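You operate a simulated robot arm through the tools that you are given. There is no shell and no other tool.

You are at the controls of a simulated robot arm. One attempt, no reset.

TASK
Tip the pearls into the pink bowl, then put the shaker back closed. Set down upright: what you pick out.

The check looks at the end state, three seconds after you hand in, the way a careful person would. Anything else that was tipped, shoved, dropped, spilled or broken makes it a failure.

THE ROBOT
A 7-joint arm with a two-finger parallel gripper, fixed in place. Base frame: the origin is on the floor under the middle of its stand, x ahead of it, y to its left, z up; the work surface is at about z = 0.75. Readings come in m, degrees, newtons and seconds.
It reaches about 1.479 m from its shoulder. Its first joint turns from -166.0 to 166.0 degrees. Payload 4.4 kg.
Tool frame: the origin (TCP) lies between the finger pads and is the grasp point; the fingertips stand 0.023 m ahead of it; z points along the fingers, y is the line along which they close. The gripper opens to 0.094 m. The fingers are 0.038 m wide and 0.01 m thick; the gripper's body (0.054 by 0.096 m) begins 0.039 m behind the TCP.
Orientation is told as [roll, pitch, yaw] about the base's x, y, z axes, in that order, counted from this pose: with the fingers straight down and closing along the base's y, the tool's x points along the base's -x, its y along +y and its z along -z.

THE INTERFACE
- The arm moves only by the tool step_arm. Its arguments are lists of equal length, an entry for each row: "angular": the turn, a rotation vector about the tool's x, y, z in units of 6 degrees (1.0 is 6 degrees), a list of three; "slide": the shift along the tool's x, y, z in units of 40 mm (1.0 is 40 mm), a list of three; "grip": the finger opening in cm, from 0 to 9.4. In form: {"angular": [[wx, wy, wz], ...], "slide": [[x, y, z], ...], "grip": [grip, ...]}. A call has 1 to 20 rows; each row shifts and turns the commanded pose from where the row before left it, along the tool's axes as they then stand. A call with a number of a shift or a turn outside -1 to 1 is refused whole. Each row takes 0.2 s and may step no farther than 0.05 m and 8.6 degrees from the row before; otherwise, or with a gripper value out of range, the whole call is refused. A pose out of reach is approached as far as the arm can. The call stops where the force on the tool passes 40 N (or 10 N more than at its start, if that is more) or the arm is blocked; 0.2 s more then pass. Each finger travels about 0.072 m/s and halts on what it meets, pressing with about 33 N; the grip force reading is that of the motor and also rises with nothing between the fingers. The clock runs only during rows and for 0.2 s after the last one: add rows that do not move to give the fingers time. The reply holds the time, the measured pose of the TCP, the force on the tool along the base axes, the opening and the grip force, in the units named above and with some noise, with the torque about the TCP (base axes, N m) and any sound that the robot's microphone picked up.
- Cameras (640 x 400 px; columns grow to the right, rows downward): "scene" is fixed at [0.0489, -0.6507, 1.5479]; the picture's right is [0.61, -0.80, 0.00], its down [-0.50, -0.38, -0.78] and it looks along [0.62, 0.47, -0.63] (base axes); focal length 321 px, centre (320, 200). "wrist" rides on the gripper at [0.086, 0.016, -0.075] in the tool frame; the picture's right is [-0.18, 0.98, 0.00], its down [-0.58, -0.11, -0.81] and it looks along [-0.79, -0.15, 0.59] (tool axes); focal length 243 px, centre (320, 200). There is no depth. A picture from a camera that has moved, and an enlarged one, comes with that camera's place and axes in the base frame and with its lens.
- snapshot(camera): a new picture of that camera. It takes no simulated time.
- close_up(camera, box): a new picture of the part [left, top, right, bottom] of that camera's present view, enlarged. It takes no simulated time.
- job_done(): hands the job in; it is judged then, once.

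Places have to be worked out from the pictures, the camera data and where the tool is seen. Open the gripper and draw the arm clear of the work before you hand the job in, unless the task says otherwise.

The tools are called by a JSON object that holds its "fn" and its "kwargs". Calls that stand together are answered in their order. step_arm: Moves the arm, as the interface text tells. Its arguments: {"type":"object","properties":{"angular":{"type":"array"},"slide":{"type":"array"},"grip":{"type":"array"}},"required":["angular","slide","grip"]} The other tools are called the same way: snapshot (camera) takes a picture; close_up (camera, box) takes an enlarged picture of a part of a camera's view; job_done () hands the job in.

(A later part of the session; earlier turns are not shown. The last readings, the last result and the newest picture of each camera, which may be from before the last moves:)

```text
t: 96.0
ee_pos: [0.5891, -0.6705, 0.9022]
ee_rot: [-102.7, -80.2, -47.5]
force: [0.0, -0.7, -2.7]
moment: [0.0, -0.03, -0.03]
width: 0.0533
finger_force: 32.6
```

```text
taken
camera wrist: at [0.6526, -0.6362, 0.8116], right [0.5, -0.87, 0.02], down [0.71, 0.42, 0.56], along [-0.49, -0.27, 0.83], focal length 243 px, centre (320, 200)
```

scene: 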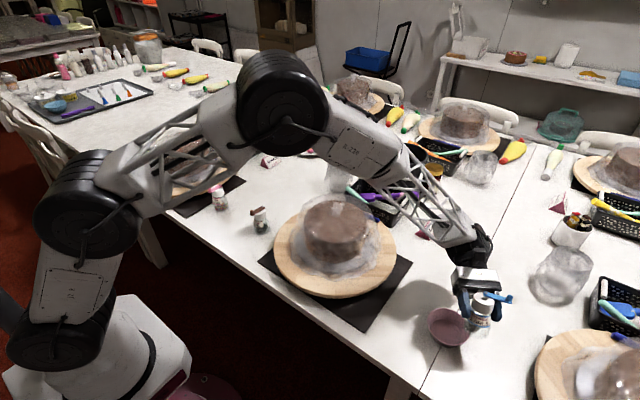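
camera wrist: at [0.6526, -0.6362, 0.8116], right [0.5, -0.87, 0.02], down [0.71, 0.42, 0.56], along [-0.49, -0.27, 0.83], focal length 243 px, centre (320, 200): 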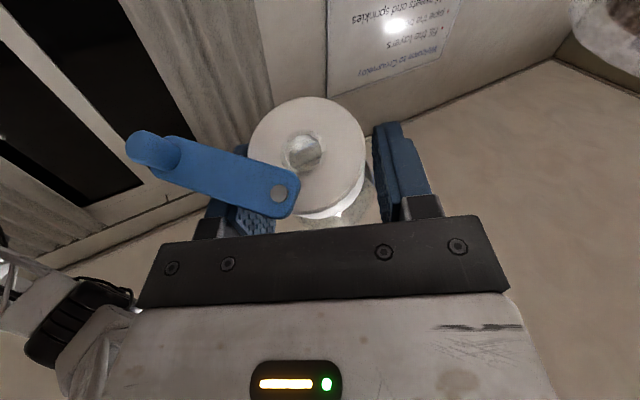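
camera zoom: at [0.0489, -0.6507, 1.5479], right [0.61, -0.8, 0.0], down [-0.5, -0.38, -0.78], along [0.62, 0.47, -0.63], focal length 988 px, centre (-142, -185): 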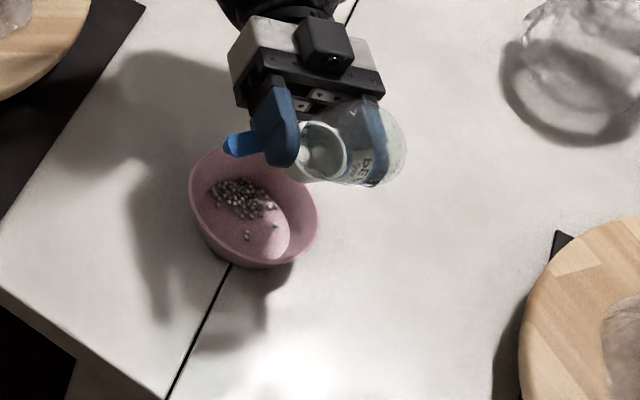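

The glass is empty, the pearls are in the bowl and no strays are visible. I'll rise 10 cm first, then unwind the pitch and begin rolling back upright.

{"fn": "step_arm", "kwargs": {"angular": [[0, 0, 0], [0, 0, 0], [0, 0, 0], [0, 0, 0], [-0.116, 0.656, 0], [-0.116, 0.656, 0], [-0.116, 0.656, 0], [0, 0, -0.7], [0, 0, -1], [0, 0, -1], [0, 0, -1], [0, 0, -1], [0, 0, -1], [0, 0, -1], [0, 0, -1], [0, 0, -1], [0, 0, -1], [0, 0, -1], [0, 0, -1], [0, 0, -1]], "slide": [[-0.615, -0.109, 0.022], [-0.615, -0.109, 0.022], [-0.615, -0.109, 0.022], [-0.615, -0.109, 0.022], [0, 0, 0], [0, 0, 0], [0, 0, 0], [0, 0, 0], [0, 0, 0], [0, 0, 0], [0, 0, 0], [0, 0, 0], [0, 0, 0], [0, 0, 0], [0, 0, 0], [0, 0, 0], [0, 0, 0], [0, 0, 0], [0, 0, 0], [0, 0, 0]], "grip": [4.2, 4.2, 4.2, 4.2, 4.2, 4.2, 4.2, 4.2, 4.2, 4.2, 4.2, 4.2, 4.2, 4.2, 4.2, 4.2, 4.2, 4.2, 4.2, 4.2]}}

{"fn": "step_arm", "kwargs": {"angular": [[0, 0, -1], [0, 0, -1], [0, 0, -1], [0, 0, -1], [0, 0, -1], [0, 0, -1], [0, 0, -1], [0, 0, -1], [0, 0, -1], [0, 0, -1], [0, 0, -1], [0, 0, -1], [0, 0, -1], [0, 0, -1], [0, 0, -1], [0, 0, -0.7], [0, 0, 0]], "slide": [[0, 0, 0], [0, 0, 0], [0, 0, 0], [0, 0, 0], [0, 0, 0], [0, 0, 0], [0, 0, 0], [0, 0, 0], [0, 0, 0], [0, 0, 0], [0, 0, 0], [0, 0, 0], [0, 0, 0], [0, 0, 0], [0, 0, 0], [0, 0, 0], [0, 0, 0]], "grip": [4.2, 4.2, 4.2, 4.2, 4.2, 4.2, 4.2, 4.2, 4.2, 4.2, 4.2, 4.2, 4.2, 4.2, 4.2, 4.2, 4.2]}}

{"fn": "snapshot", "kwargs": {"camera": "scene"}}

{"fn": "snapshot", "kwargs": {"camera": "wrist"}}

```text
t: 100.2
ee_pos: [0.589, -0.668, 1.0014]
ee_rot: [-80.1, -4.1, -60.7]
force: [-0.2, -1.3, -2.2]
moment: [0.05, -0.03, 0.01]
width: 0.0532
finger_force: 32.8
```

```text
t: 103.8
ee_pos: [0.5883, -0.6683, 1.0013]
ee_rot: [0.6, 80.1, 30.7]
force: [-0.3, 0.1, -2.6]
moment: [-0.02, 0.01, -0.01]
width: 0.0531
finger_force: 33.7
```

```text
taken
```

scene: 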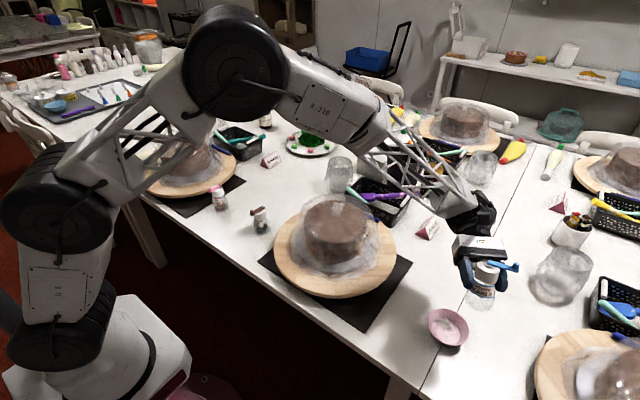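

```text
taken
camera wrist: at [0.6323, -0.6251, 1.1005], right [-0.47, 0.87, -0.18], down [0.83, 0.35, -0.44], along [-0.31, -0.35, -0.88], focal length 243 px, centre (320, 200)
```

wrist: 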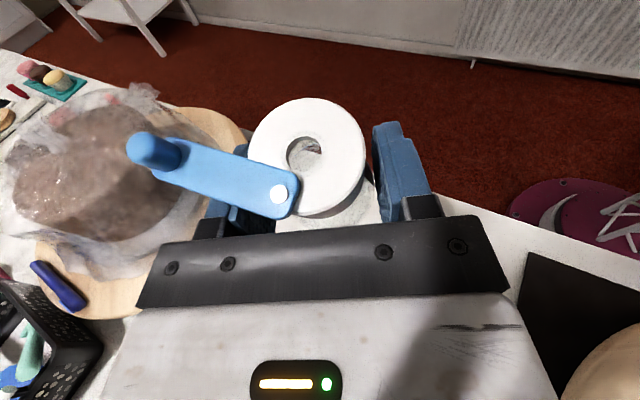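

Back to near upright. I'll check the bowl contents, then restore the 62° pitch and rise for the return trip.

{"fn": "close_up", "kwargs": {"camera": "scene", "box": [410, 290, 490, 360]}}

{"fn": "step_arm", "kwargs": {"angular": [[0, -0.75, 0], [0, -0.75, 0], [0, -0.75, 0], [0, -0.75, 0], [0, 0, 0], [0, 0, 0], [0, 0, 0], [0, 0, 0], [0, 0, 0]], "slide": [[0, 0, 0], [0, 0, 0], [0, 0, 0], [0, 0, 0], [0.44, 0, -0.2345], [0.44, 0, -0.2345], [0.44, 0, -0.2345], [0.35, 0, -0.187], [0, 0, 0]], "grip": [4.2, 4.2, 4.2, 4.2, 4.2, 4.2, 4.2, 4.2, 4.2]}}

{"fn": "close_up", "kwargs": {"camera": "scene", "box": [430, 190, 550, 320]}}

```text
5.71 times, centred on (450, 325) of scene
camera zoom: at [0.0489, -0.6507, 1.5479], right [0.61, -0.8, 0.0], down [-0.5, -0.38, -0.78], along [0.62, 0.47, -0.63], focal length 1835 px, centre (-423, -514)
```

zoom: 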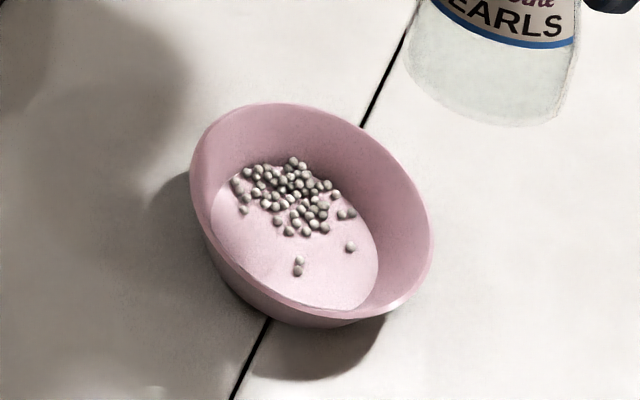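

```text
t: 105.8
ee_pos: [0.5884, -0.6677, 1.0785]
ee_rot: [0.1, 62.1, 30.1]
force: [0.3, -0.8, -1.8]
moment: [0.02, -0.01, -0.02]
width: 0.0533
finger_force: 32.9
```

```text
3.08 times, centred on (490, 255) of scene
camera zoom: at [0.0489, -0.6507, 1.5479], right [0.61, -0.8, 0.0], down [-0.5, -0.38, -0.78], along [0.62, 0.47, -0.63], focal length 988 px, centre (-203, 31)
```

zoom: 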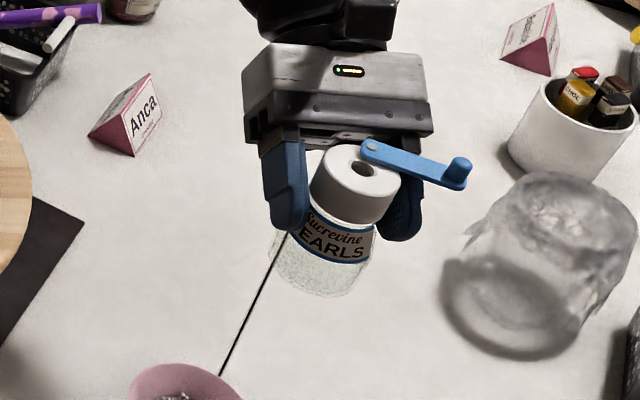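

The bowl holds all the pearls and the shaker is empty. I'll compare the shaker's pose in the grip with the view at pickup, to see whether it tilted in the fingers.

{"fn": "snapshot", "kwargs": {"camera": "wrist"}}

{"fn": "close_up", "kwargs": {"camera": "wrist", "box": [160, 60, 460, 250]}}

{"fn": "close_up", "kwargs": {"camera": "scene", "box": [455, 225, 525, 295]}}

```text
taken
camera wrist: at [0.6041, -0.6427, 1.1896], right [-0.42, 0.89, -0.16], down [0.91, 0.4, -0.14], along [-0.06, -0.2, -0.98], focal length 243 px, centre (320, 200)
```

wrist: 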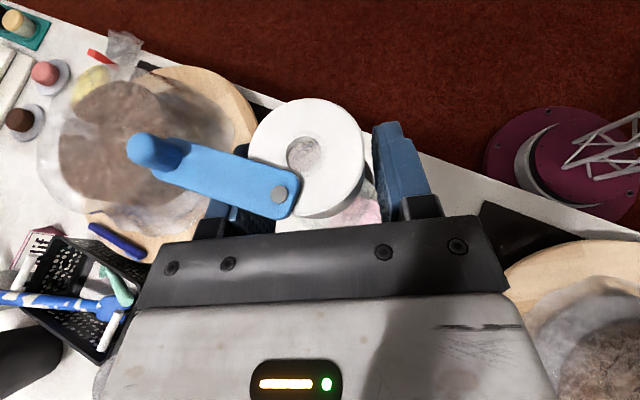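

```text
2.11 times, centred on (310, 155) of wrist
camera zoom: at [0.6041, -0.6427, 1.1896], right [-0.42, 0.89, -0.16], down [0.91, 0.4, -0.14], along [-0.06, -0.2, -0.98], focal length 511 px, centre (341, 295)
```

zoom: 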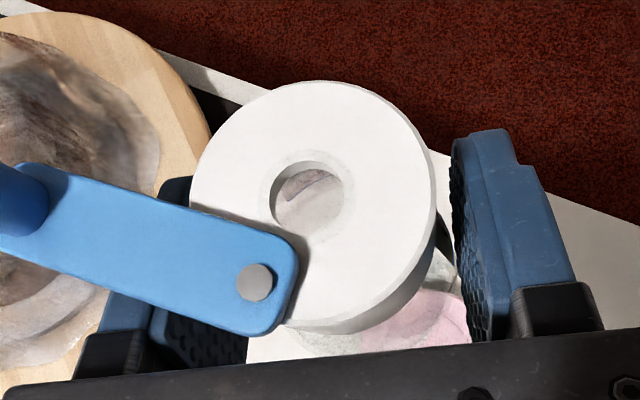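

```text
5.71 times, centred on (490, 260) of scene
camera zoom: at [0.0489, -0.6507, 1.5479], right [0.61, -0.8, 0.0], down [-0.5, -0.38, -0.78], along [0.62, 0.47, -0.63], focal length 1835 px, centre (-651, -143)
```

zoom: 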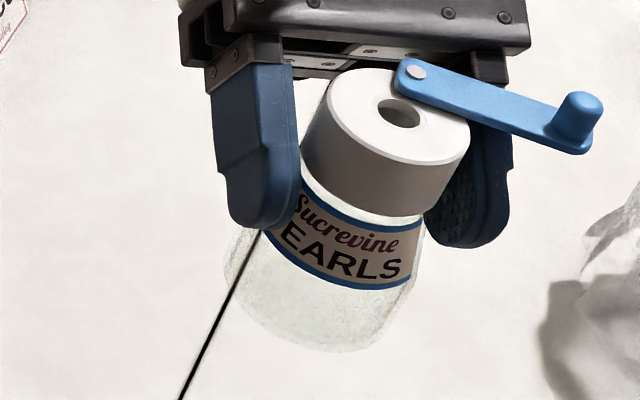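

The cap sits about 2 mm closer to the palm than at pickup — negligible. I'll carry the shaker back along the same path at this height.

{"fn": "step_arm", "kwargs": {"angular": [[0, 0, 0], [0, 0, 0], [0, 0, 0], [0, 0, 0], [0, 0, 0], [0, 0, 0], [0, 0, 0], [0, 0, 0], [0, 0, 0], [0, 0, 0], [0, 0, 0], [0, 0, 0], [0, 0, 0]], "slide": [[-0.1, 0.38, -0.19], [-0.2065, 0.756, -0.3885], [-0.2065, 0.756, -0.3885], [-0.2065, 0.756, -0.3885], [-0.2065, 0.756, -0.3885], [-0.2065, 0.756, -0.3885], [-0.2065, 0.756, -0.3885], [-0.2065, 0.756, -0.3885], [-0.2065, 0.756, -0.3885], [-0.2065, 0.756, -0.3885], [-0.2065, 0.756, -0.3885], [-0.2065, 0.756, -0.3885], [-0.1, 0.38, -0.19]], "grip": [4.2, 4.2, 4.2, 4.2, 4.2, 4.2, 4.2, 4.2, 4.2, 4.2, 4.2, 4.2, 4.2]}}

{"fn": "step_arm", "kwargs": {"angular": [[0, 0, 0], [0, 0, 0], [0, 0, 0], [0, 0, 0], [0, 0, 0], [0, 0, 0], [0, 0, 0], [0, 0, 0], [0, 0, 0], [0, 0, 0], [0, 0, 0]], "slide": [[-0.1, 0.38, -0.19], [-0.2065, 0.756, -0.3885], [-0.2065, 0.756, -0.3885], [-0.2065, 0.756, -0.3885], [-0.2065, 0.756, -0.3885], [-0.2065, 0.756, -0.3885], [-0.2065, 0.756, -0.3885], [-0.2065, 0.756, -0.3885], [-0.2065, 0.756, -0.3885], [-0.1, 0.38, -0.19], [0, 0, 0]], "grip": [4.2, 4.2, 4.2, 4.2, 4.2, 4.2, 4.2, 4.2, 4.2, 4.2, 4.2]}}

{"fn": "snapshot", "kwargs": {"camera": "scene"}}

{"fn": "snapshot", "kwargs": {"camera": "wrist"}}

```text
t: 108.6
ee_pos: [0.5909, -0.2486, 1.0762]
ee_rot: [0.0, 62.1, 30.0]
force: [-1.2, -0.1, -2.4]
moment: [-0.01, 0.05, -0.04]
width: 0.0532
finger_force: 33.1
```

```text
t: 111.0
ee_pos: [0.5905, 0.065, 1.0781]
ee_rot: [0.2, 62.2, 30.3]
force: [-0.3, -0.3, -0.5]
moment: [0.01, -0.02, -0.03]
width: 0.053
finger_force: 32.7
```

```text
taken
```

scene: 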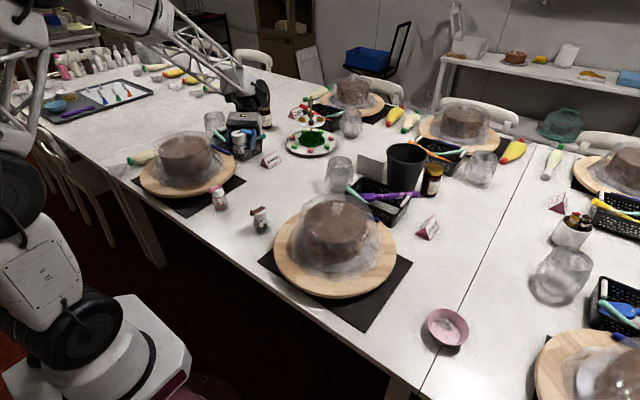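

```text
taken
camera wrist: at [0.6066, 0.0911, 1.1899], right [-0.42, 0.89, -0.16], down [0.91, 0.4, -0.14], along [-0.06, -0.2, -0.98], focal length 243 px, centre (320, 200)
```

wrist: 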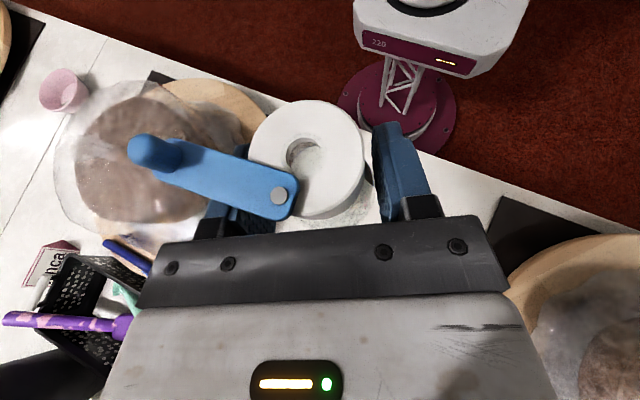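

Nearly above the original spot. I'll align to TCP (0.578, 0.112) and descend to about 2–3 cm above the table contact height.

{"fn": "step_arm", "kwargs": {"angular": [[0, 0, 0], [0, 0, 0], [0, 0, 0], [0, 0, 0], [0, 0, 0], [0, 0, 0], [0, 0, 0], [0, 0, 0], [0, 0, 0], [0, 0, 0], [0, 0, 0]], "slide": [[-0.075, 0.586, -0.142], [-0.075, 0.586, -0.142], [-0.33, 0, 0.176], [-0.662, 0, 0.352], [-0.662, 0, 0.352], [-0.662, 0, 0.352], [-0.662, 0, 0.352], [-0.662, 0, 0.352], [-0.662, 0, 0.352], [-0.662, 0, 0.352], [0, 0, 0]], "grip": [4.2, 4.2, 4.2, 4.2, 4.2, 4.2, 4.2, 4.2, 4.2, 4.2, 4.2]}}

{"fn": "snapshot", "kwargs": {"camera": "wrist"}}

{"fn": "close_up", "kwargs": {"camera": "scene", "box": [200, 165, 280, 235]}}

```text
t: 113.4
ee_pos: [0.5774, 0.1109, 0.8513]
ee_rot: [0.1, 62.1, 30.3]
force: [0.6, -0.2, -1.5]
moment: [-0.01, 0.02, 0.01]
width: 0.053
finger_force: 33.0
```

```text
taken
camera wrist: at [0.5932, 0.1362, 0.9636], right [-0.42, 0.89, -0.16], down [0.91, 0.4, -0.14], along [-0.06, -0.2, -0.98], focal length 243 px, centre (320, 200)
```

wrist: 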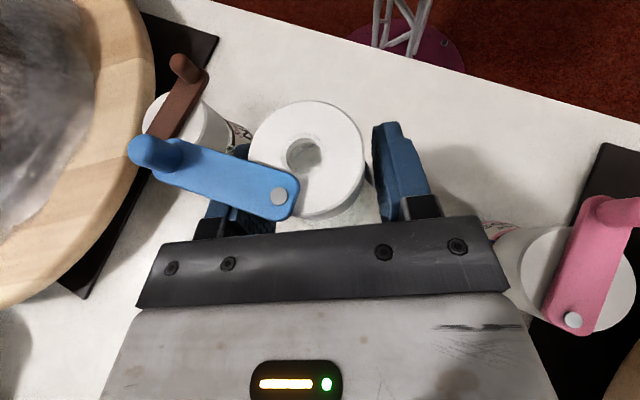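

```text
5.71 times, centred on (240, 200) of scene
camera zoom: at [0.0489, -0.6507, 1.5479], right [0.61, -0.8, 0.0], down [-0.5, -0.38, -0.78], along [0.62, 0.47, -0.63], focal length 1835 px, centre (777, 200)
```

zoom: 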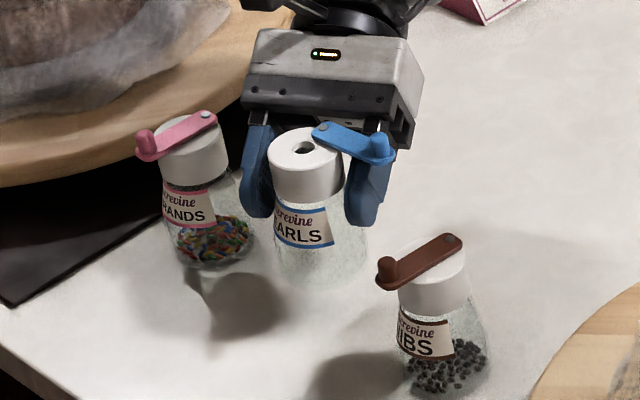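

Aligned between the neighbours at z 0.851. I'll go down 3 cm, then in 2 mm steps until the table is felt.

{"fn": "step_arm", "kwargs": {"angular": [[0, 0, 0], [0, 0, 0], [0, 0, 0], [0, 0, 0], [0, 0, 0], [0, 0, 0]], "slide": [[-0.331, 0, 0.176], [-0.331, 0, 0.176], [-0.044, 0, 0.0235], [-0.044, 0, 0.0235], [-0.044, 0, 0.0235], [0, 0, 0]], "grip": [4.2, 4.2, 4.2, 4.2, 4.2, 4.2]}}

{"fn": "close_up", "kwargs": {"camera": "scene", "box": [215, 180, 275, 235]}}

```text
t: 114.8
ee_pos: [0.576, 0.1118, 0.8162]
ee_rot: [0.1, 62.2, 30.2]
force: [-0.6, 0.2, -1.4]
moment: [0.0, 0.01, 0.02]
width: 0.0529
finger_force: 33.3
```

```text
7.27 times, centred on (245, 208) of scene
camera zoom: at [0.0489, -0.6507, 1.5479], right [0.61, -0.8, 0.0], down [-0.5, -0.38, -0.78], along [0.62, 0.47, -0.63], focal length 2336 px, centre (866, 146)
```

zoom: 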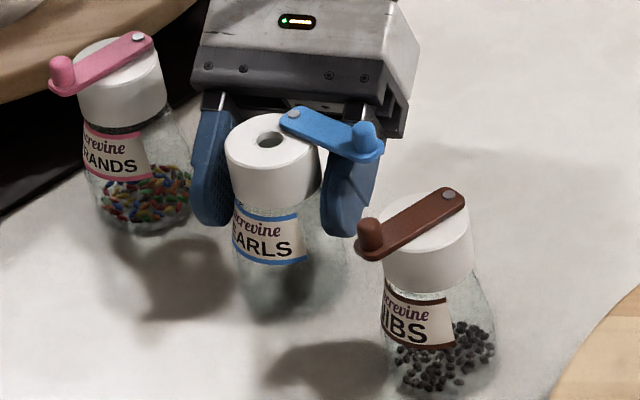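

Still about 1.4 N hanging, so not down yet. I'll continue in 1.5 mm steps.

{"fn": "step_arm", "kwargs": {"angular": [[0, 0, 0], [0, 0, 0], [0, 0, 0]], "slide": [[-0.033, 0, 0.0176], [-0.033, 0, 0.0176], [0, 0, 0]], "grip": [4.2, 4.2, 4.2]}}

{"fn": "step_arm", "kwargs": {"angular": [[0, 0, 0], [0, 0, 0]], "slide": [[-0.026, 0, 0.014], [0, 0, 0]], "grip": [4.2, 4.2]}}

```text
t: 115.6
ee_pos: [0.5752, 0.1118, 0.8123]
ee_rot: [0.2, 62.1, 30.2]
force: [-0.3, 0.0, -2.4]
moment: [0.01, -0.01, -0.01]
width: 0.0528
finger_force: 33.0
```

```text
t: 116.2
ee_pos: [0.5767, 0.1121, 0.8119]
ee_rot: [0.1, 62.1, 30.1]
force: [-4.5, 4.2, 18.1]
moment: [-0.23, 0.15, -0.09]
width: 0.0529
finger_force: 33.0
```

Contact is made (18 N up), a bit firm. I'll ease up 0.7 mm, then open the fingers slowly.

{"fn": "step_arm", "kwargs": {"angular": [[0, 0, 0], [0, 0, 0]], "slide": [[0.0155, 0, -0.0082], [0, 0, 0]], "grip": [4.2, 4.2]}}

{"fn": "close_up", "kwargs": {"camera": "scene", "box": [215, 180, 275, 235]}}

{"fn": "close_up", "kwargs": {"camera": "wrist", "box": [160, 60, 460, 250]}}

```text
t: 116.8
ee_pos: [0.5761, 0.1131, 0.8127]
ee_rot: [0.1, 62.1, 30.2]
force: [0.2, 2.1, 3.9]
moment: [-0.03, -0.12, 0.04]
width: 0.053
finger_force: 32.9
```

```text
7.27 times, centred on (245, 208) of scene
camera zoom: at [0.0489, -0.6507, 1.5479], right [0.61, -0.8, 0.0], down [-0.5, -0.38, -0.78], along [0.62, 0.47, -0.63], focal length 2336 px, centre (866, 146)
```

zoom: 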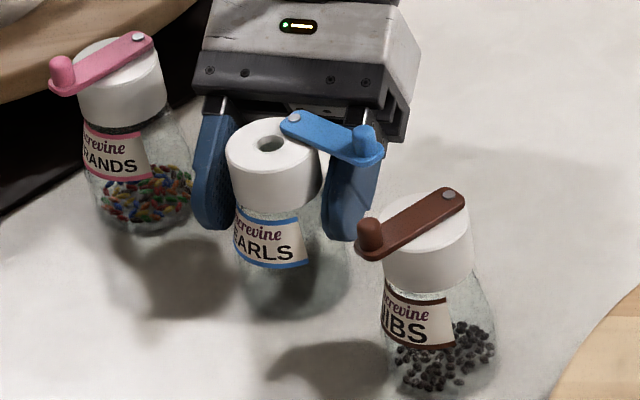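

```text
2.11 times, centred on (310, 155) of wrist
camera zoom: at [0.5921, 0.1385, 0.924], right [-0.42, 0.89, -0.16], down [0.91, 0.4, -0.14], along [-0.06, -0.2, -0.98], focal length 511 px, centre (341, 295)
```

zoom: 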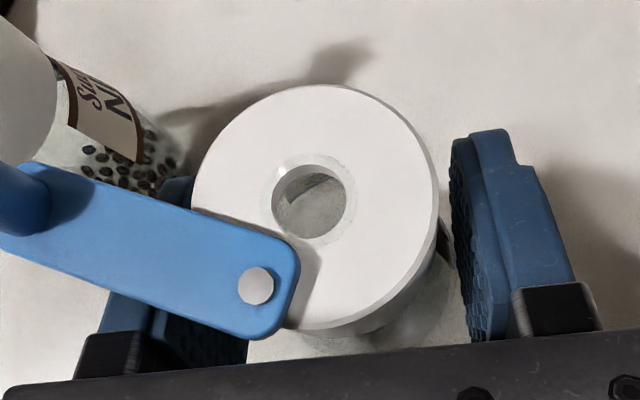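

The shaker stands on the table. I'll open the fingers gradually.

{"fn": "step_arm", "kwargs": {"angular": [[0, 0, 0], [0, 0, 0], [0, 0, 0], [0, 0, 0], [0, 0, 0]], "slide": [[0, 0, 0], [0, 0, 0], [0, 0, 0], [0, 0, 0], [0, 0, 0]], "grip": [5.3, 5.5, 5.8, 6.2, 6.4]}}

{"fn": "close_up", "kwargs": {"camera": "scene", "box": [215, 180, 275, 235]}}

{"fn": "close_up", "kwargs": {"camera": "wrist", "box": [160, 60, 460, 250]}}

```text
t: 118.0
ee_pos: [0.5766, 0.1134, 0.8124]
ee_rot: [0.1, 62.0, 30.2]
force: [-0.1, 0.7, 0.0]
moment: [-0.03, 0.04, 0.0]
width: 0.0637
finger_force: 0.1
```

```text
7.27 times, centred on (245, 208) of scene
camera zoom: at [0.0489, -0.6507, 1.5479], right [0.61, -0.8, 0.0], down [-0.5, -0.38, -0.78], along [0.62, 0.47, -0.63], focal length 2336 px, centre (866, 146)
```

zoom: 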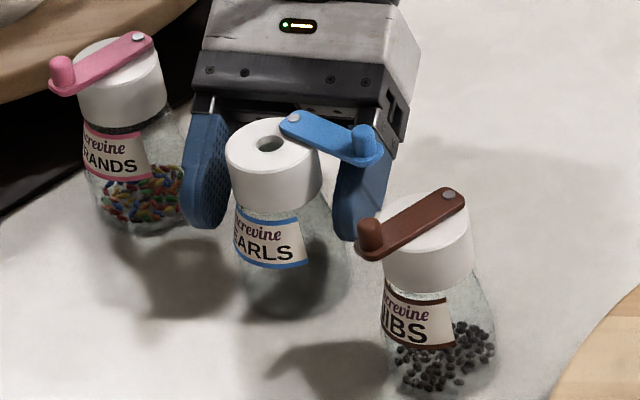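

```text
2.11 times, centred on (310, 155) of wrist
camera zoom: at [0.5921, 0.1385, 0.9242], right [-0.42, 0.89, -0.16], down [0.91, 0.4, -0.14], along [-0.06, -0.2, -0.98], focal length 511 px, centre (341, 295)
```

zoom: 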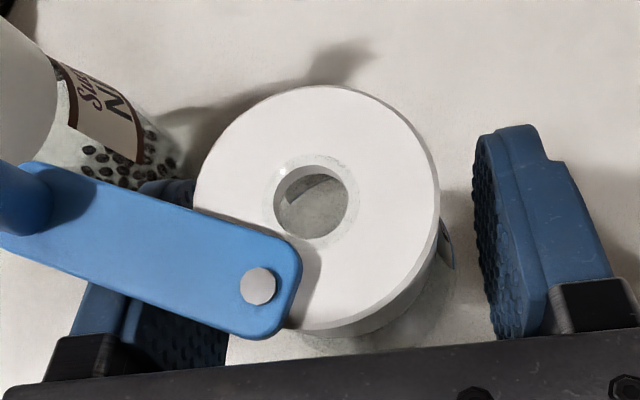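

The shaker stands upright back at its place (cap centre ≈(0.575, 0.110)), released. I'll back the fingers out along the tool axis.

{"fn": "step_arm", "kwargs": {"angular": [[0, 0, 0], [0, 0, 0], [0, 0, 0], [0, 0, 0], [0, 0, 0]], "slide": [[0, 0, -0.5], [0, 0, -0.75], [0, 0, -0.75], [0, 0, -0.5], [0, 0, 0]], "grip": [6.4, 6.4, 6.4, 6.4, 6.4]}}

{"fn": "snapshot", "kwargs": {"camera": "wrist"}}

{"fn": "close_up", "kwargs": {"camera": "wrist", "box": [140, 0, 420, 175]}}

{"fn": "close_up", "kwargs": {"camera": "scene", "box": [200, 150, 290, 235]}}

```text
t: 119.2
ee_pos: [0.6543, 0.1563, 0.8592]
ee_rot: [0.1, 62.1, 30.2]
force: [-0.6, -0.2, 0.2]
moment: [-0.02, -0.03, 0.01]
width: 0.0641
finger_force: 0.0
```

```text
taken
camera wrist: at [0.6697, 0.1828, 0.9703], right [-0.42, 0.89, -0.16], down [0.91, 0.4, -0.14], along [-0.06, -0.2, -0.98], focal length 243 px, centre (320, 200)
```

wrist: 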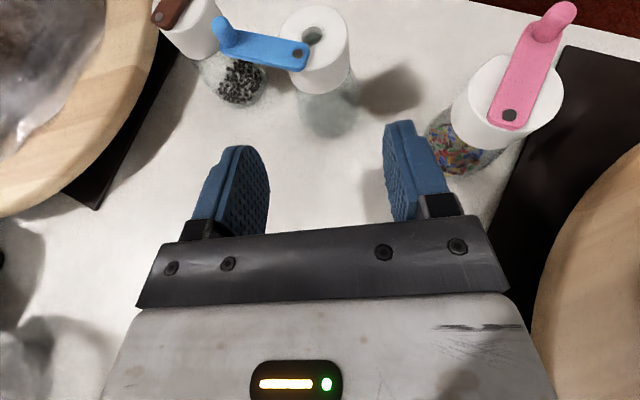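

```text
2.29 times, centred on (280, 88) of wrist
camera zoom: at [0.6697, 0.1828, 0.9703], right [-0.42, 0.89, -0.16], down [0.91, 0.4, -0.14], along [-0.06, -0.2, -0.98], focal length 555 px, centre (411, 457)
```

zoom: 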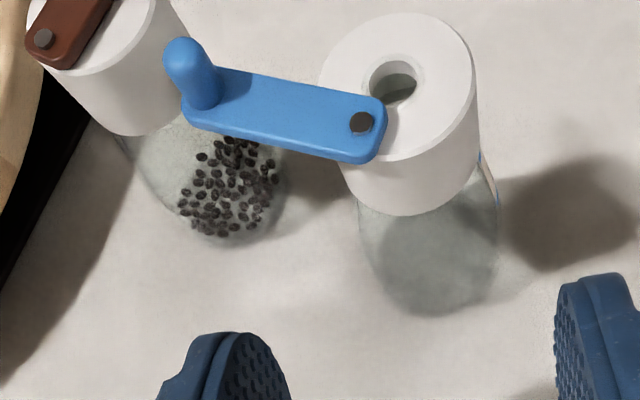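

```text
4.71 times, centred on (245, 192) of scene
camera zoom: at [0.0489, -0.6507, 1.5479], right [0.61, -0.8, 0.0], down [-0.5, -0.38, -0.78], along [0.62, 0.47, -0.63], focal length 1511 px, centre (673, 235)
```

zoom: 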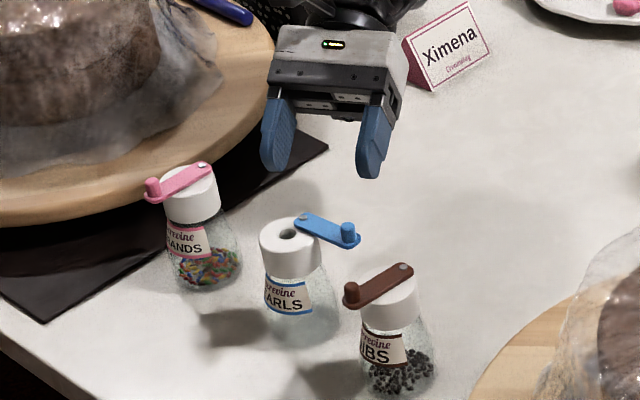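

The empty shaker stands well; its lever knob is at about (0.598, 0.067) and its pin at (0.592, 0.110). To close it I'll grip the knob lightly from this tilted posture. First I'll rise, turn to yaw 50°, and move above the knob.

{"fn": "step_arm", "kwargs": {"angular": [[0, 0, 0], [0.736, 0, -0.391], [0.736, 0, -0.391], [0.736, 0, -0.391], [0.736, 0, -0.391], [0, 0, 0]], "slide": [[0.773, 0, -0.411], [0, 0, 0], [0, 0, 0], [0, 0, 0], [0, 0, 0], [0, 0, 0]], "grip": [6.0, 5.5, 5.0, 4.5, 3.6, 3.6]}}

{"fn": "snapshot", "kwargs": {"camera": "wrist"}}

{"fn": "close_up", "kwargs": {"camera": "scene", "box": [200, 130, 300, 235]}}

```text
t: 120.6
ee_pos: [0.654, 0.1572, 0.8944]
ee_rot: [0.2, 62.1, 50.3]
force: [-0.5, 0.1, 0.0]
moment: [-0.02, -0.01, 0.02]
width: 0.0359
finger_force: 0.1
```

```text
taken
camera wrist: at [0.6601, 0.1861, 1.0065], right [-0.7, 0.7, -0.16], down [0.71, 0.69, -0.14], along [0.02, -0.21, -0.98], focal length 243 px, centre (320, 200)
```

wrist: 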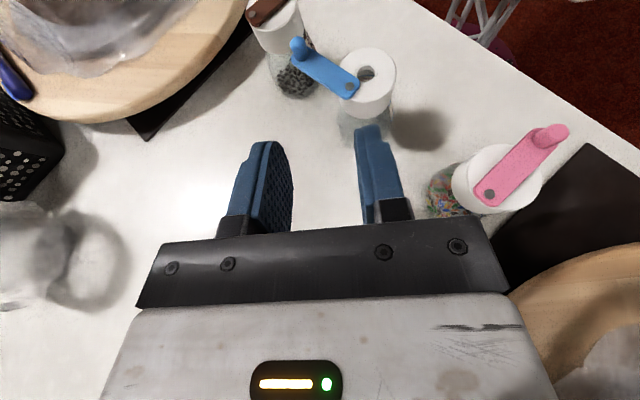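

```text
3.81 times, centred on (250, 182) of scene
camera zoom: at [0.0489, -0.6507, 1.5479], right [0.61, -0.8, 0.0], down [-0.5, -0.38, -0.78], along [0.62, 0.47, -0.63], focal length 1224 px, centre (587, 267)
```

zoom: 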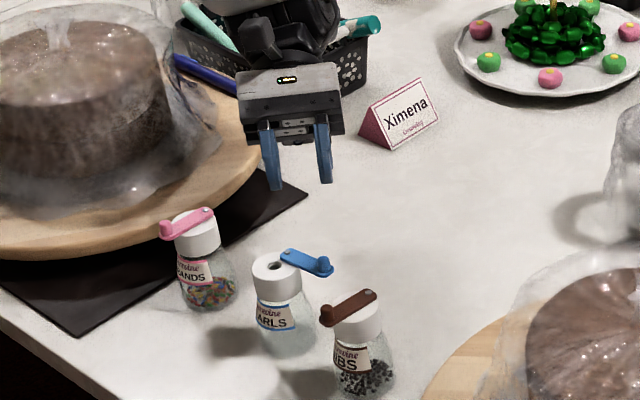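

Good. Now I'll move to just above the knob with the fingers 3.6 cm open.

{"fn": "step_arm", "kwargs": {"angular": [[0, 0, 0], [0, 0, 0], [0, 0, 0], [0, 0, 0]], "slide": [[0.39, -0.1225, 0.736], [0.39, -0.1225, 0.736], [0.39, -0.1225, 0.736], [0, 0, 0]], "grip": [3.6, 3.6, 3.6, 3.6]}}

{"fn": "snapshot", "kwargs": {"camera": "wrist"}}

{"fn": "close_up", "kwargs": {"camera": "wrist", "box": [220, 60, 420, 240]}}

{"fn": "close_up", "kwargs": {"camera": "scene", "box": [225, 175, 275, 215]}}

```text
t: 121.6
ee_pos: [0.6012, 0.0686, 0.8961]
ee_rot: [0.1, 62.1, 50.3]
force: [-0.2, 0.7, 0.1]
moment: [0.01, 0.05, -0.01]
width: 0.0362
finger_force: 0.1
```

```text
taken
camera wrist: at [0.6056, 0.0979, 1.0068], right [-0.7, 0.7, -0.16], down [0.71, 0.69, -0.14], along [0.01, -0.21, -0.98], focal length 243 px, centre (320, 200)
```

wrist: 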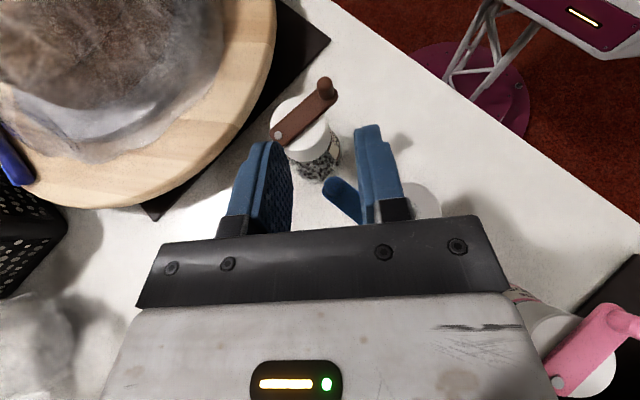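

```text
2.22 times, centred on (320, 150) of wrist
camera zoom: at [0.6056, 0.0979, 1.0068], right [-0.7, 0.7, -0.16], down [0.71, 0.69, -0.14], along [0.01, -0.21, -0.98], focal length 539 px, centre (320, 311)
```

zoom: 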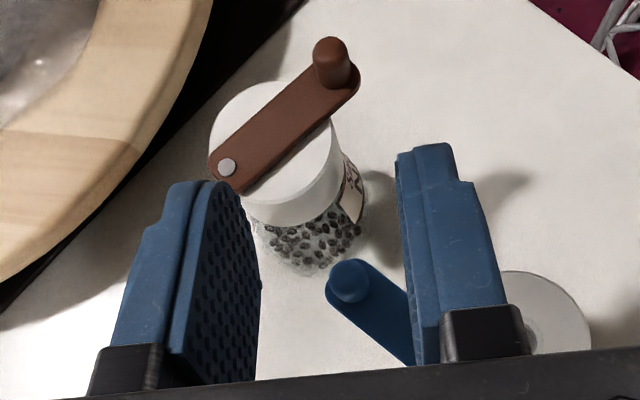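

```text
10.00 times, centred on (250, 195) of scene
camera zoom: at [0.0489, -0.6507, 1.5479], right [0.61, -0.8, 0.0], down [-0.5, -0.38, -0.78], along [0.62, 0.47, -0.63], focal length 3212 px, centre (1020, 250)
```

zoom: 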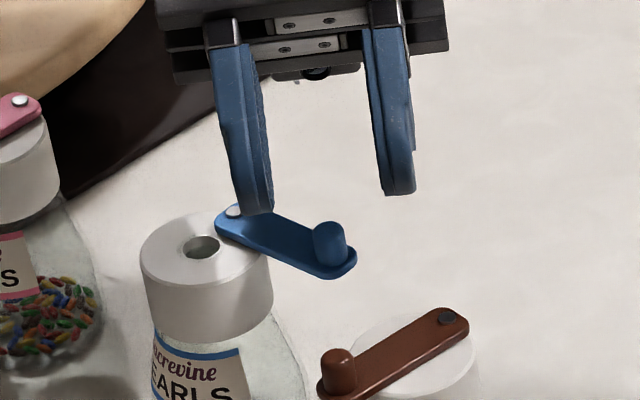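

The knob is 6 mm ahead of the TCP and 2 mm to one side. I'll correct that and lower to TCP z≈0.874, so the tips straddle the knob just above the bar.

{"fn": "step_arm", "kwargs": {"angular": [[0, 0, 0], [0, 0, 0], [0, 0, 0]], "slide": [[-0.243, 0.05, 0.1285], [-0.243, 0, 0.1285], [0, 0, 0]], "grip": [3.6, 3.6, 3.6]}}

{"fn": "close_up", "kwargs": {"camera": "wrist", "box": [220, 60, 420, 240]}}

{"fn": "close_up", "kwargs": {"camera": "scene", "box": [225, 175, 275, 215]}}

```text
t: 122.4
ee_pos: [0.599, 0.0691, 0.8723]
ee_rot: [0.2, 62.1, 50.3]
force: [0.3, 0.4, -0.8]
moment: [0.0, 0.0, -0.01]
width: 0.0361
finger_force: 0.0
```

```text
2.22 times, centred on (320, 150) of wrist
camera zoom: at [0.6046, 0.0988, 0.9847], right [-0.7, 0.7, -0.16], down [0.71, 0.69, -0.14], along [0.01, -0.21, -0.98], focal length 539 px, centre (320, 311)
```

zoom: 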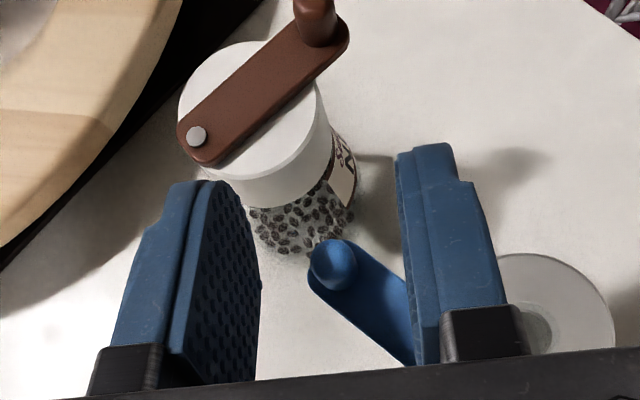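

```text
10.00 times, centred on (250, 195) of scene
camera zoom: at [0.0489, -0.6507, 1.5479], right [0.61, -0.8, 0.0], down [-0.5, -0.38, -0.78], along [0.62, 0.47, -0.63], focal length 3212 px, centre (1020, 250)
```

zoom: 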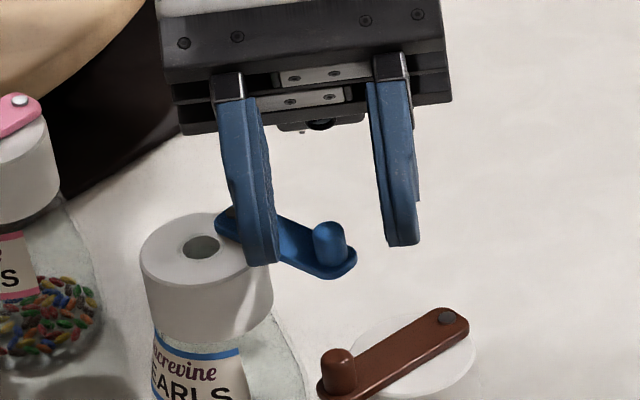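

The tips straddle the knob just above the bar. I'll close lightly on it, to 1.0 cm as before.

{"fn": "step_arm", "kwargs": {"angular": [[0, 0, 0], [0, 0, 0], [0, 0, 0], [0, 0, 0], [0, 0, 0], [0, 0, 0]], "slide": [[0, 0, 0], [0, 0, 0], [0, 0, 0], [0, 0, 0], [0, 0, 0], [0, 0, 0]], "grip": [2.8, 2.2, 1.7, 1.4, 1.2, 1.0]}}

{"fn": "close_up", "kwargs": {"camera": "wrist", "box": [220, 60, 420, 240]}}

{"fn": "close_up", "kwargs": {"camera": "scene", "box": [225, 175, 275, 215]}}

```text
t: 123.8
ee_pos: [0.5995, 0.0699, 0.873]
ee_rot: [0.1, 62.1, 50.3]
force: [0.5, -3.4, 9.1]
moment: [-0.12, 0.03, 0.04]
width: 0.0135
finger_force: 3.9
```

```text
2.22 times, centred on (320, 150) of wrist
camera zoom: at [0.6046, 0.0988, 0.985], right [-0.7, 0.7, -0.16], down [0.72, 0.69, -0.14], along [0.01, -0.21, -0.98], focal length 539 px, centre (320, 311)
```

zoom: 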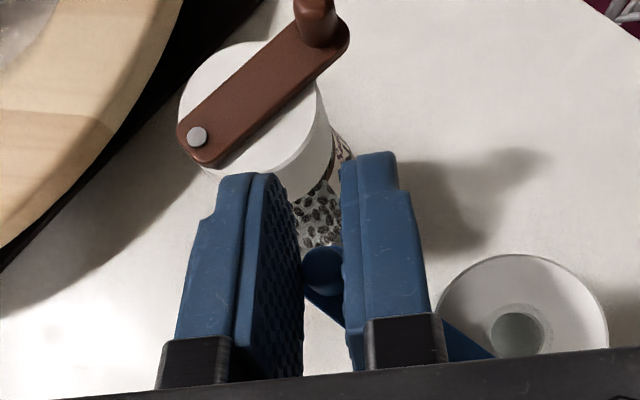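

```text
10.00 times, centred on (250, 195) of scene
camera zoom: at [0.0489, -0.6507, 1.5479], right [0.61, -0.8, 0.0], down [-0.5, -0.38, -0.78], along [0.62, 0.47, -0.63], focal length 3212 px, centre (1020, 250)
```

zoom: 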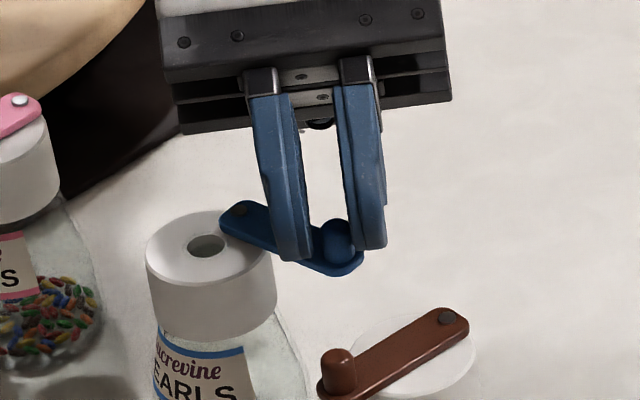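

The right finger is pressing on the bar (9 N up), so I'm a little low. I'll open slightly, raise 2.5 mm and look.

{"fn": "step_arm", "kwargs": {"angular": [[0, 0, 0], [0, 0, 0], [0, 0, 0], [0, 0, 0]], "slide": [[0, 0, 0], [0.055, 0, -0.029], [0, 0, 0], [0, 0, 0]], "grip": [1.7, 2.2, 2.2, 2.2]}}

{"fn": "close_up", "kwargs": {"camera": "wrist", "box": [220, 60, 420, 240]}}

{"fn": "close_up", "kwargs": {"camera": "scene", "box": [215, 175, 275, 235]}}

```text
t: 124.8
ee_pos: [0.5996, 0.0707, 0.8742]
ee_rot: [0.1, 62.1, 50.2]
force: [-0.2, -0.6, 0.4]
moment: [-0.01, 0.01, 0.01]
width: 0.0221
finger_force: 0.1
```

```text
2.22 times, centred on (320, 150) of wrist
camera zoom: at [0.6042, 0.0996, 0.9867], right [-0.7, 0.7, -0.16], down [0.71, 0.69, -0.14], along [0.01, -0.21, -0.98], focal length 539 px, centre (320, 311)
```

zoom: 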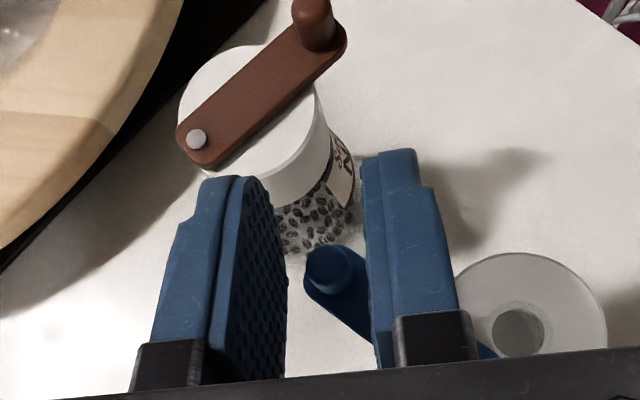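

```text
6.67 times, centred on (245, 205) of scene
camera zoom: at [0.0489, -0.6507, 1.5479], right [0.61, -0.8, 0.0], down [-0.5, -0.38, -0.78], along [0.62, 0.47, -0.63], focal length 2141 px, centre (820, 167)
```

zoom: 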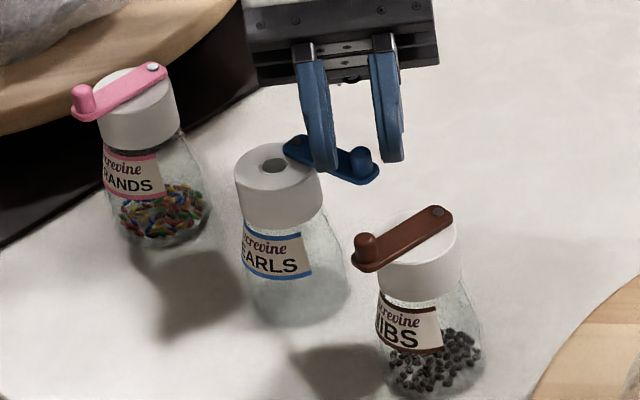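

All clear and upright. I'll close to 1.2 cm — a loose hold round the knob — and check the forces.

{"fn": "step_arm", "kwargs": {"angular": [[0, 0, 0], [0, 0, 0], [0, 0, 0], [0, 0, 0]], "slide": [[0, 0, 0], [0, 0, 0], [0, 0, 0], [0, 0, 0]], "grip": [1.8, 1.5, 1.3, 1.25]}}

{"fn": "close_up", "kwargs": {"camera": "scene", "box": [225, 175, 275, 215]}}

{"fn": "close_up", "kwargs": {"camera": "wrist", "box": [220, 60, 420, 240]}}

```text
t: 125.8
ee_pos: [0.5989, 0.0708, 0.8746]
ee_rot: [0.3, 62.0, 50.3]
force: [0.1, 0.3, 0.0]
moment: [0.01, 0.01, 0.02]
width: 0.0126
finger_force: 0.2
```

```text
10.00 times, centred on (250, 195) of scene
camera zoom: at [0.0489, -0.6507, 1.5479], right [0.61, -0.8, 0.0], down [-0.5, -0.38, -0.78], along [0.62, 0.47, -0.63], focal length 3212 px, centre (1020, 250)
```

zoom: 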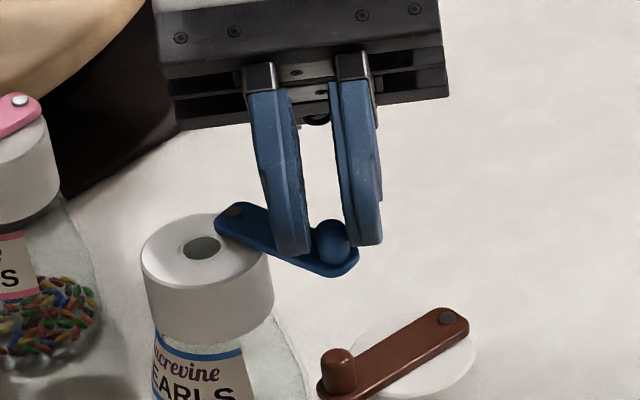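

```text
2.22 times, centred on (320, 150) of wrist
camera zoom: at [0.6042, 0.0996, 0.9867], right [-0.7, 0.7, -0.16], down [0.71, 0.69, -0.14], along [0.01, -0.21, -0.98], focal length 539 px, centre (320, 311)
```

zoom: 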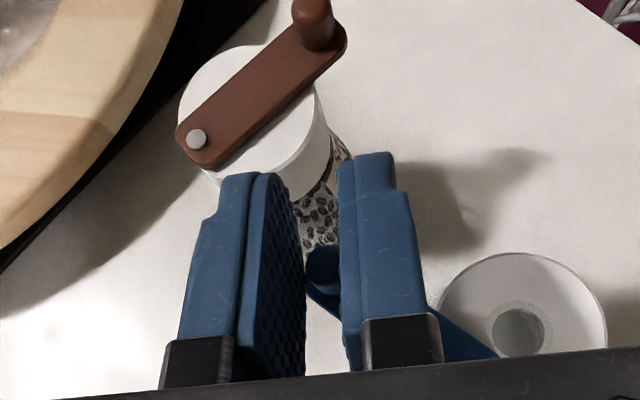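

The knob is held loosely with zero force. I'll swing the lever back about its pin, 24° first, in 3° rows.

{"fn": "step_arm", "kwargs": {"angular": [[-0.442, 0, 0.234], [-0.442, 0, 0.234], [-0.442, 0, 0.234], [-0.442, 0, 0.234], [-0.442, 0, 0.234], [-0.442, 0, 0.234], [-0.442, 0, 0.234], [-0.442, 0, 0.234]], "slide": [[0.0179, 0.0318, 0.0338], [0.0179, 0.0318, 0.0338], [0.0179, 0.0318, 0.0338], [0.0179, 0.0318, 0.0338], [0.0179, 0.0318, 0.0338], [0.0179, 0.0318, 0.0338], [0.0179, 0.0318, 0.0338], [0.0179, 0.0318, 0.0338]], "grip": [1.25, 1.25, 1.25, 1.25, 1.25, 1.25, 1.25, 1.25]}}

{"fn": "close_up", "kwargs": {"camera": "scene", "box": [220, 175, 270, 215]}}

{"fn": "close_up", "kwargs": {"camera": "wrist", "box": [220, 60, 420, 240]}}

```text
t: 127.6
ee_pos: [0.5835, 0.0723, 0.8747]
ee_rot: [0.4, 62.3, 26.2]
force: [0.3, -0.7, 2.2]
moment: [-0.01, 0.02, 0.01]
width: 0.0135
finger_force: 1.2
```

```text
10.00 times, centred on (245, 195) of scene
camera zoom: at [0.0489, -0.6507, 1.5479], right [0.61, -0.8, 0.0], down [-0.5, -0.38, -0.78], along [0.62, 0.47, -0.63], focal length 3212 px, centre (1070, 250)
```

zoom: 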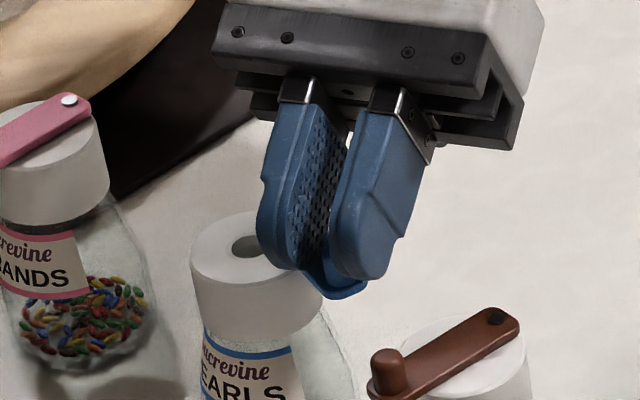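

```text
2.22 times, centred on (320, 150) of wrist
camera zoom: at [0.6, 0.0971, 0.9859], right [-0.36, 0.92, -0.16], down [0.93, 0.34, -0.14], along [-0.07, -0.2, -0.98], focal length 539 px, centre (320, 311)
```

zoom: 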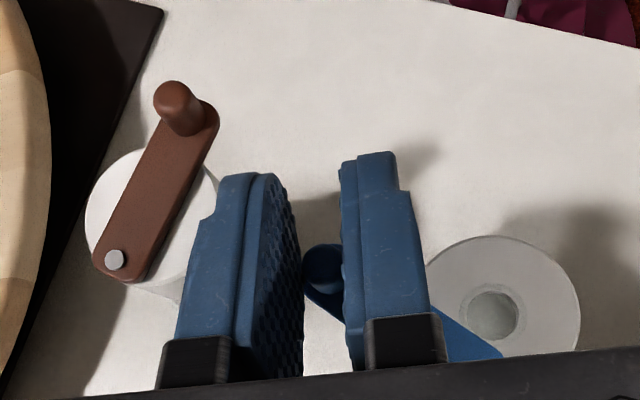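

The lever follows while the cap stays in place. Continuing another 24°.

{"fn": "step_arm", "kwargs": {"angular": [[-0.442, 0, 0.234], [-0.442, 0, 0.234], [-0.442, 0, 0.234], [-0.442, 0, 0.234], [-0.442, 0, 0.234], [-0.442, 0, 0.234], [-0.442, 0, 0.234], [-0.442, 0, 0.234]], "slide": [[0.0179, 0.0318, 0.0338], [0.0179, 0.0318, 0.0338], [0.0179, 0.0318, 0.0338], [0.0179, 0.0318, 0.0338], [0.0179, 0.0318, 0.0338], [0.0179, 0.0318, 0.0338], [0.0179, 0.0318, 0.0338], [0.0179, 0.0318, 0.0338]], "grip": [1.25, 1.25, 1.25, 1.25, 1.25, 1.25, 1.25, 1.25]}}

{"fn": "close_up", "kwargs": {"camera": "scene", "box": [220, 175, 270, 215]}}

{"fn": "close_up", "kwargs": {"camera": "wrist", "box": [220, 60, 420, 240]}}

```text
t: 129.4
ee_pos: [0.5691, 0.0793, 0.8747]
ee_rot: [0.2, 62.2, 2.3]
force: [0.7, -0.1, 4.7]
moment: [-0.02, 0.06, 0.05]
width: 0.0135
finger_force: 0.8
```

```text
10.00 times, centred on (245, 195) of scene
camera zoom: at [0.0489, -0.6507, 1.5479], right [0.61, -0.8, 0.0], down [-0.5, -0.38, -0.78], along [0.62, 0.47, -0.63], focal length 3212 px, centre (1070, 250)
```

zoom: 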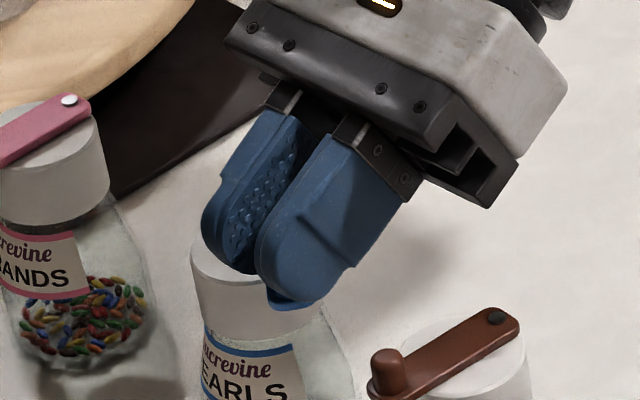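

```text
2.22 times, centred on (320, 150) of wrist
camera zoom: at [0.5949, 0.095, 0.9857], right [0.05, 0.99, -0.16], down [0.99, -0.07, -0.14], along [-0.15, -0.15, -0.98], focal length 539 px, centre (320, 311)
```

zoom: 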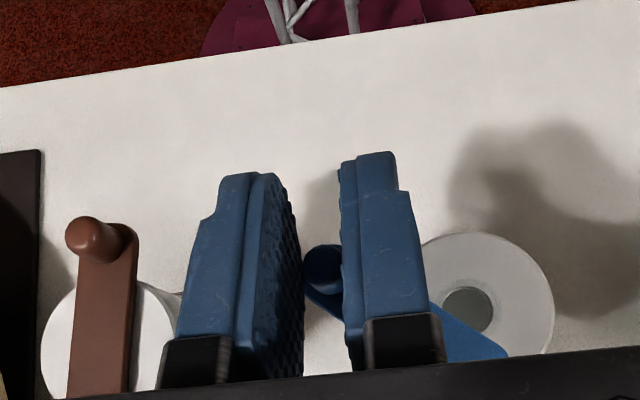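

Smooth so far; Fz crept up to 4.7 N, so I'll raise 1 mm and continue 24° more.

{"fn": "step_arm", "kwargs": {"angular": [[0, 0, 0], [-0.442, 0, 0.234], [-0.442, 0, 0.234], [-0.442, 0, 0.234], [-0.442, 0, 0.234], [-0.442, 0, 0.234], [-0.442, 0, 0.234], [-0.442, 0, 0.234], [-0.442, 0, 0.234]], "slide": [[0.022, 0, -0.0117], [0.0179, 0.0318, 0.0338], [0.0179, 0.0318, 0.0338], [0.0179, 0.0318, 0.0338], [0.0179, 0.0318, 0.0338], [0.0179, 0.0318, 0.0338], [0.0179, 0.0318, 0.0338], [0.0179, 0.0318, 0.0338], [0.0179, 0.0318, 0.0338]], "grip": [1.25, 1.25, 1.25, 1.25, 1.25, 1.25, 1.25, 1.25, 1.25]}}

{"fn": "close_up", "kwargs": {"camera": "scene", "box": [215, 175, 275, 225]}}

{"fn": "close_up", "kwargs": {"camera": "wrist", "box": [200, 60, 460, 240]}}

```text
t: 131.4
ee_pos: [0.5568, 0.0901, 0.8756]
ee_rot: [0.1, 62.4, -21.7]
force: [-0.1, -1.2, 5.2]
moment: [0.04, 0.0, -0.04]
width: 0.0122
finger_force: 0.0
```

```text
8.00 times, centred on (245, 200) of scene
camera zoom: at [0.0489, -0.6507, 1.5479], right [0.61, -0.8, 0.0], down [-0.5, -0.38, -0.78], along [0.62, 0.47, -0.63], focal length 2569 px, centre (920, 200)
```

zoom: 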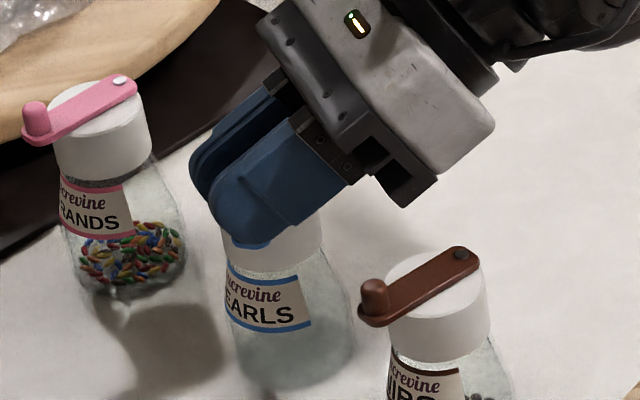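

```text
2.22 times, centred on (330, 150) of wrist
camera zoom: at [0.5885, 0.0954, 0.9866], right [0.45, 0.88, -0.16], down [0.87, -0.47, -0.14], along [-0.2, -0.08, -0.98], focal length 539 px, centre (298, 311)
```

zoom: 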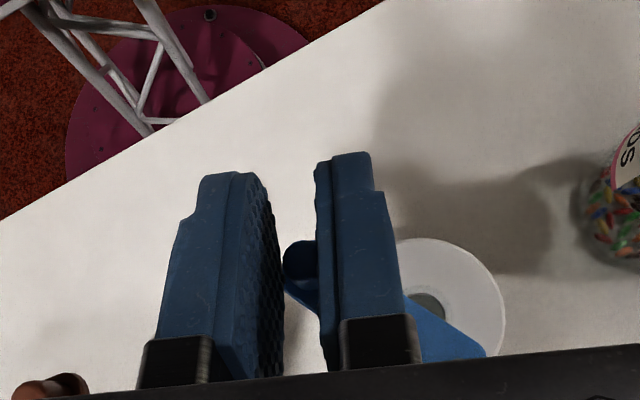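

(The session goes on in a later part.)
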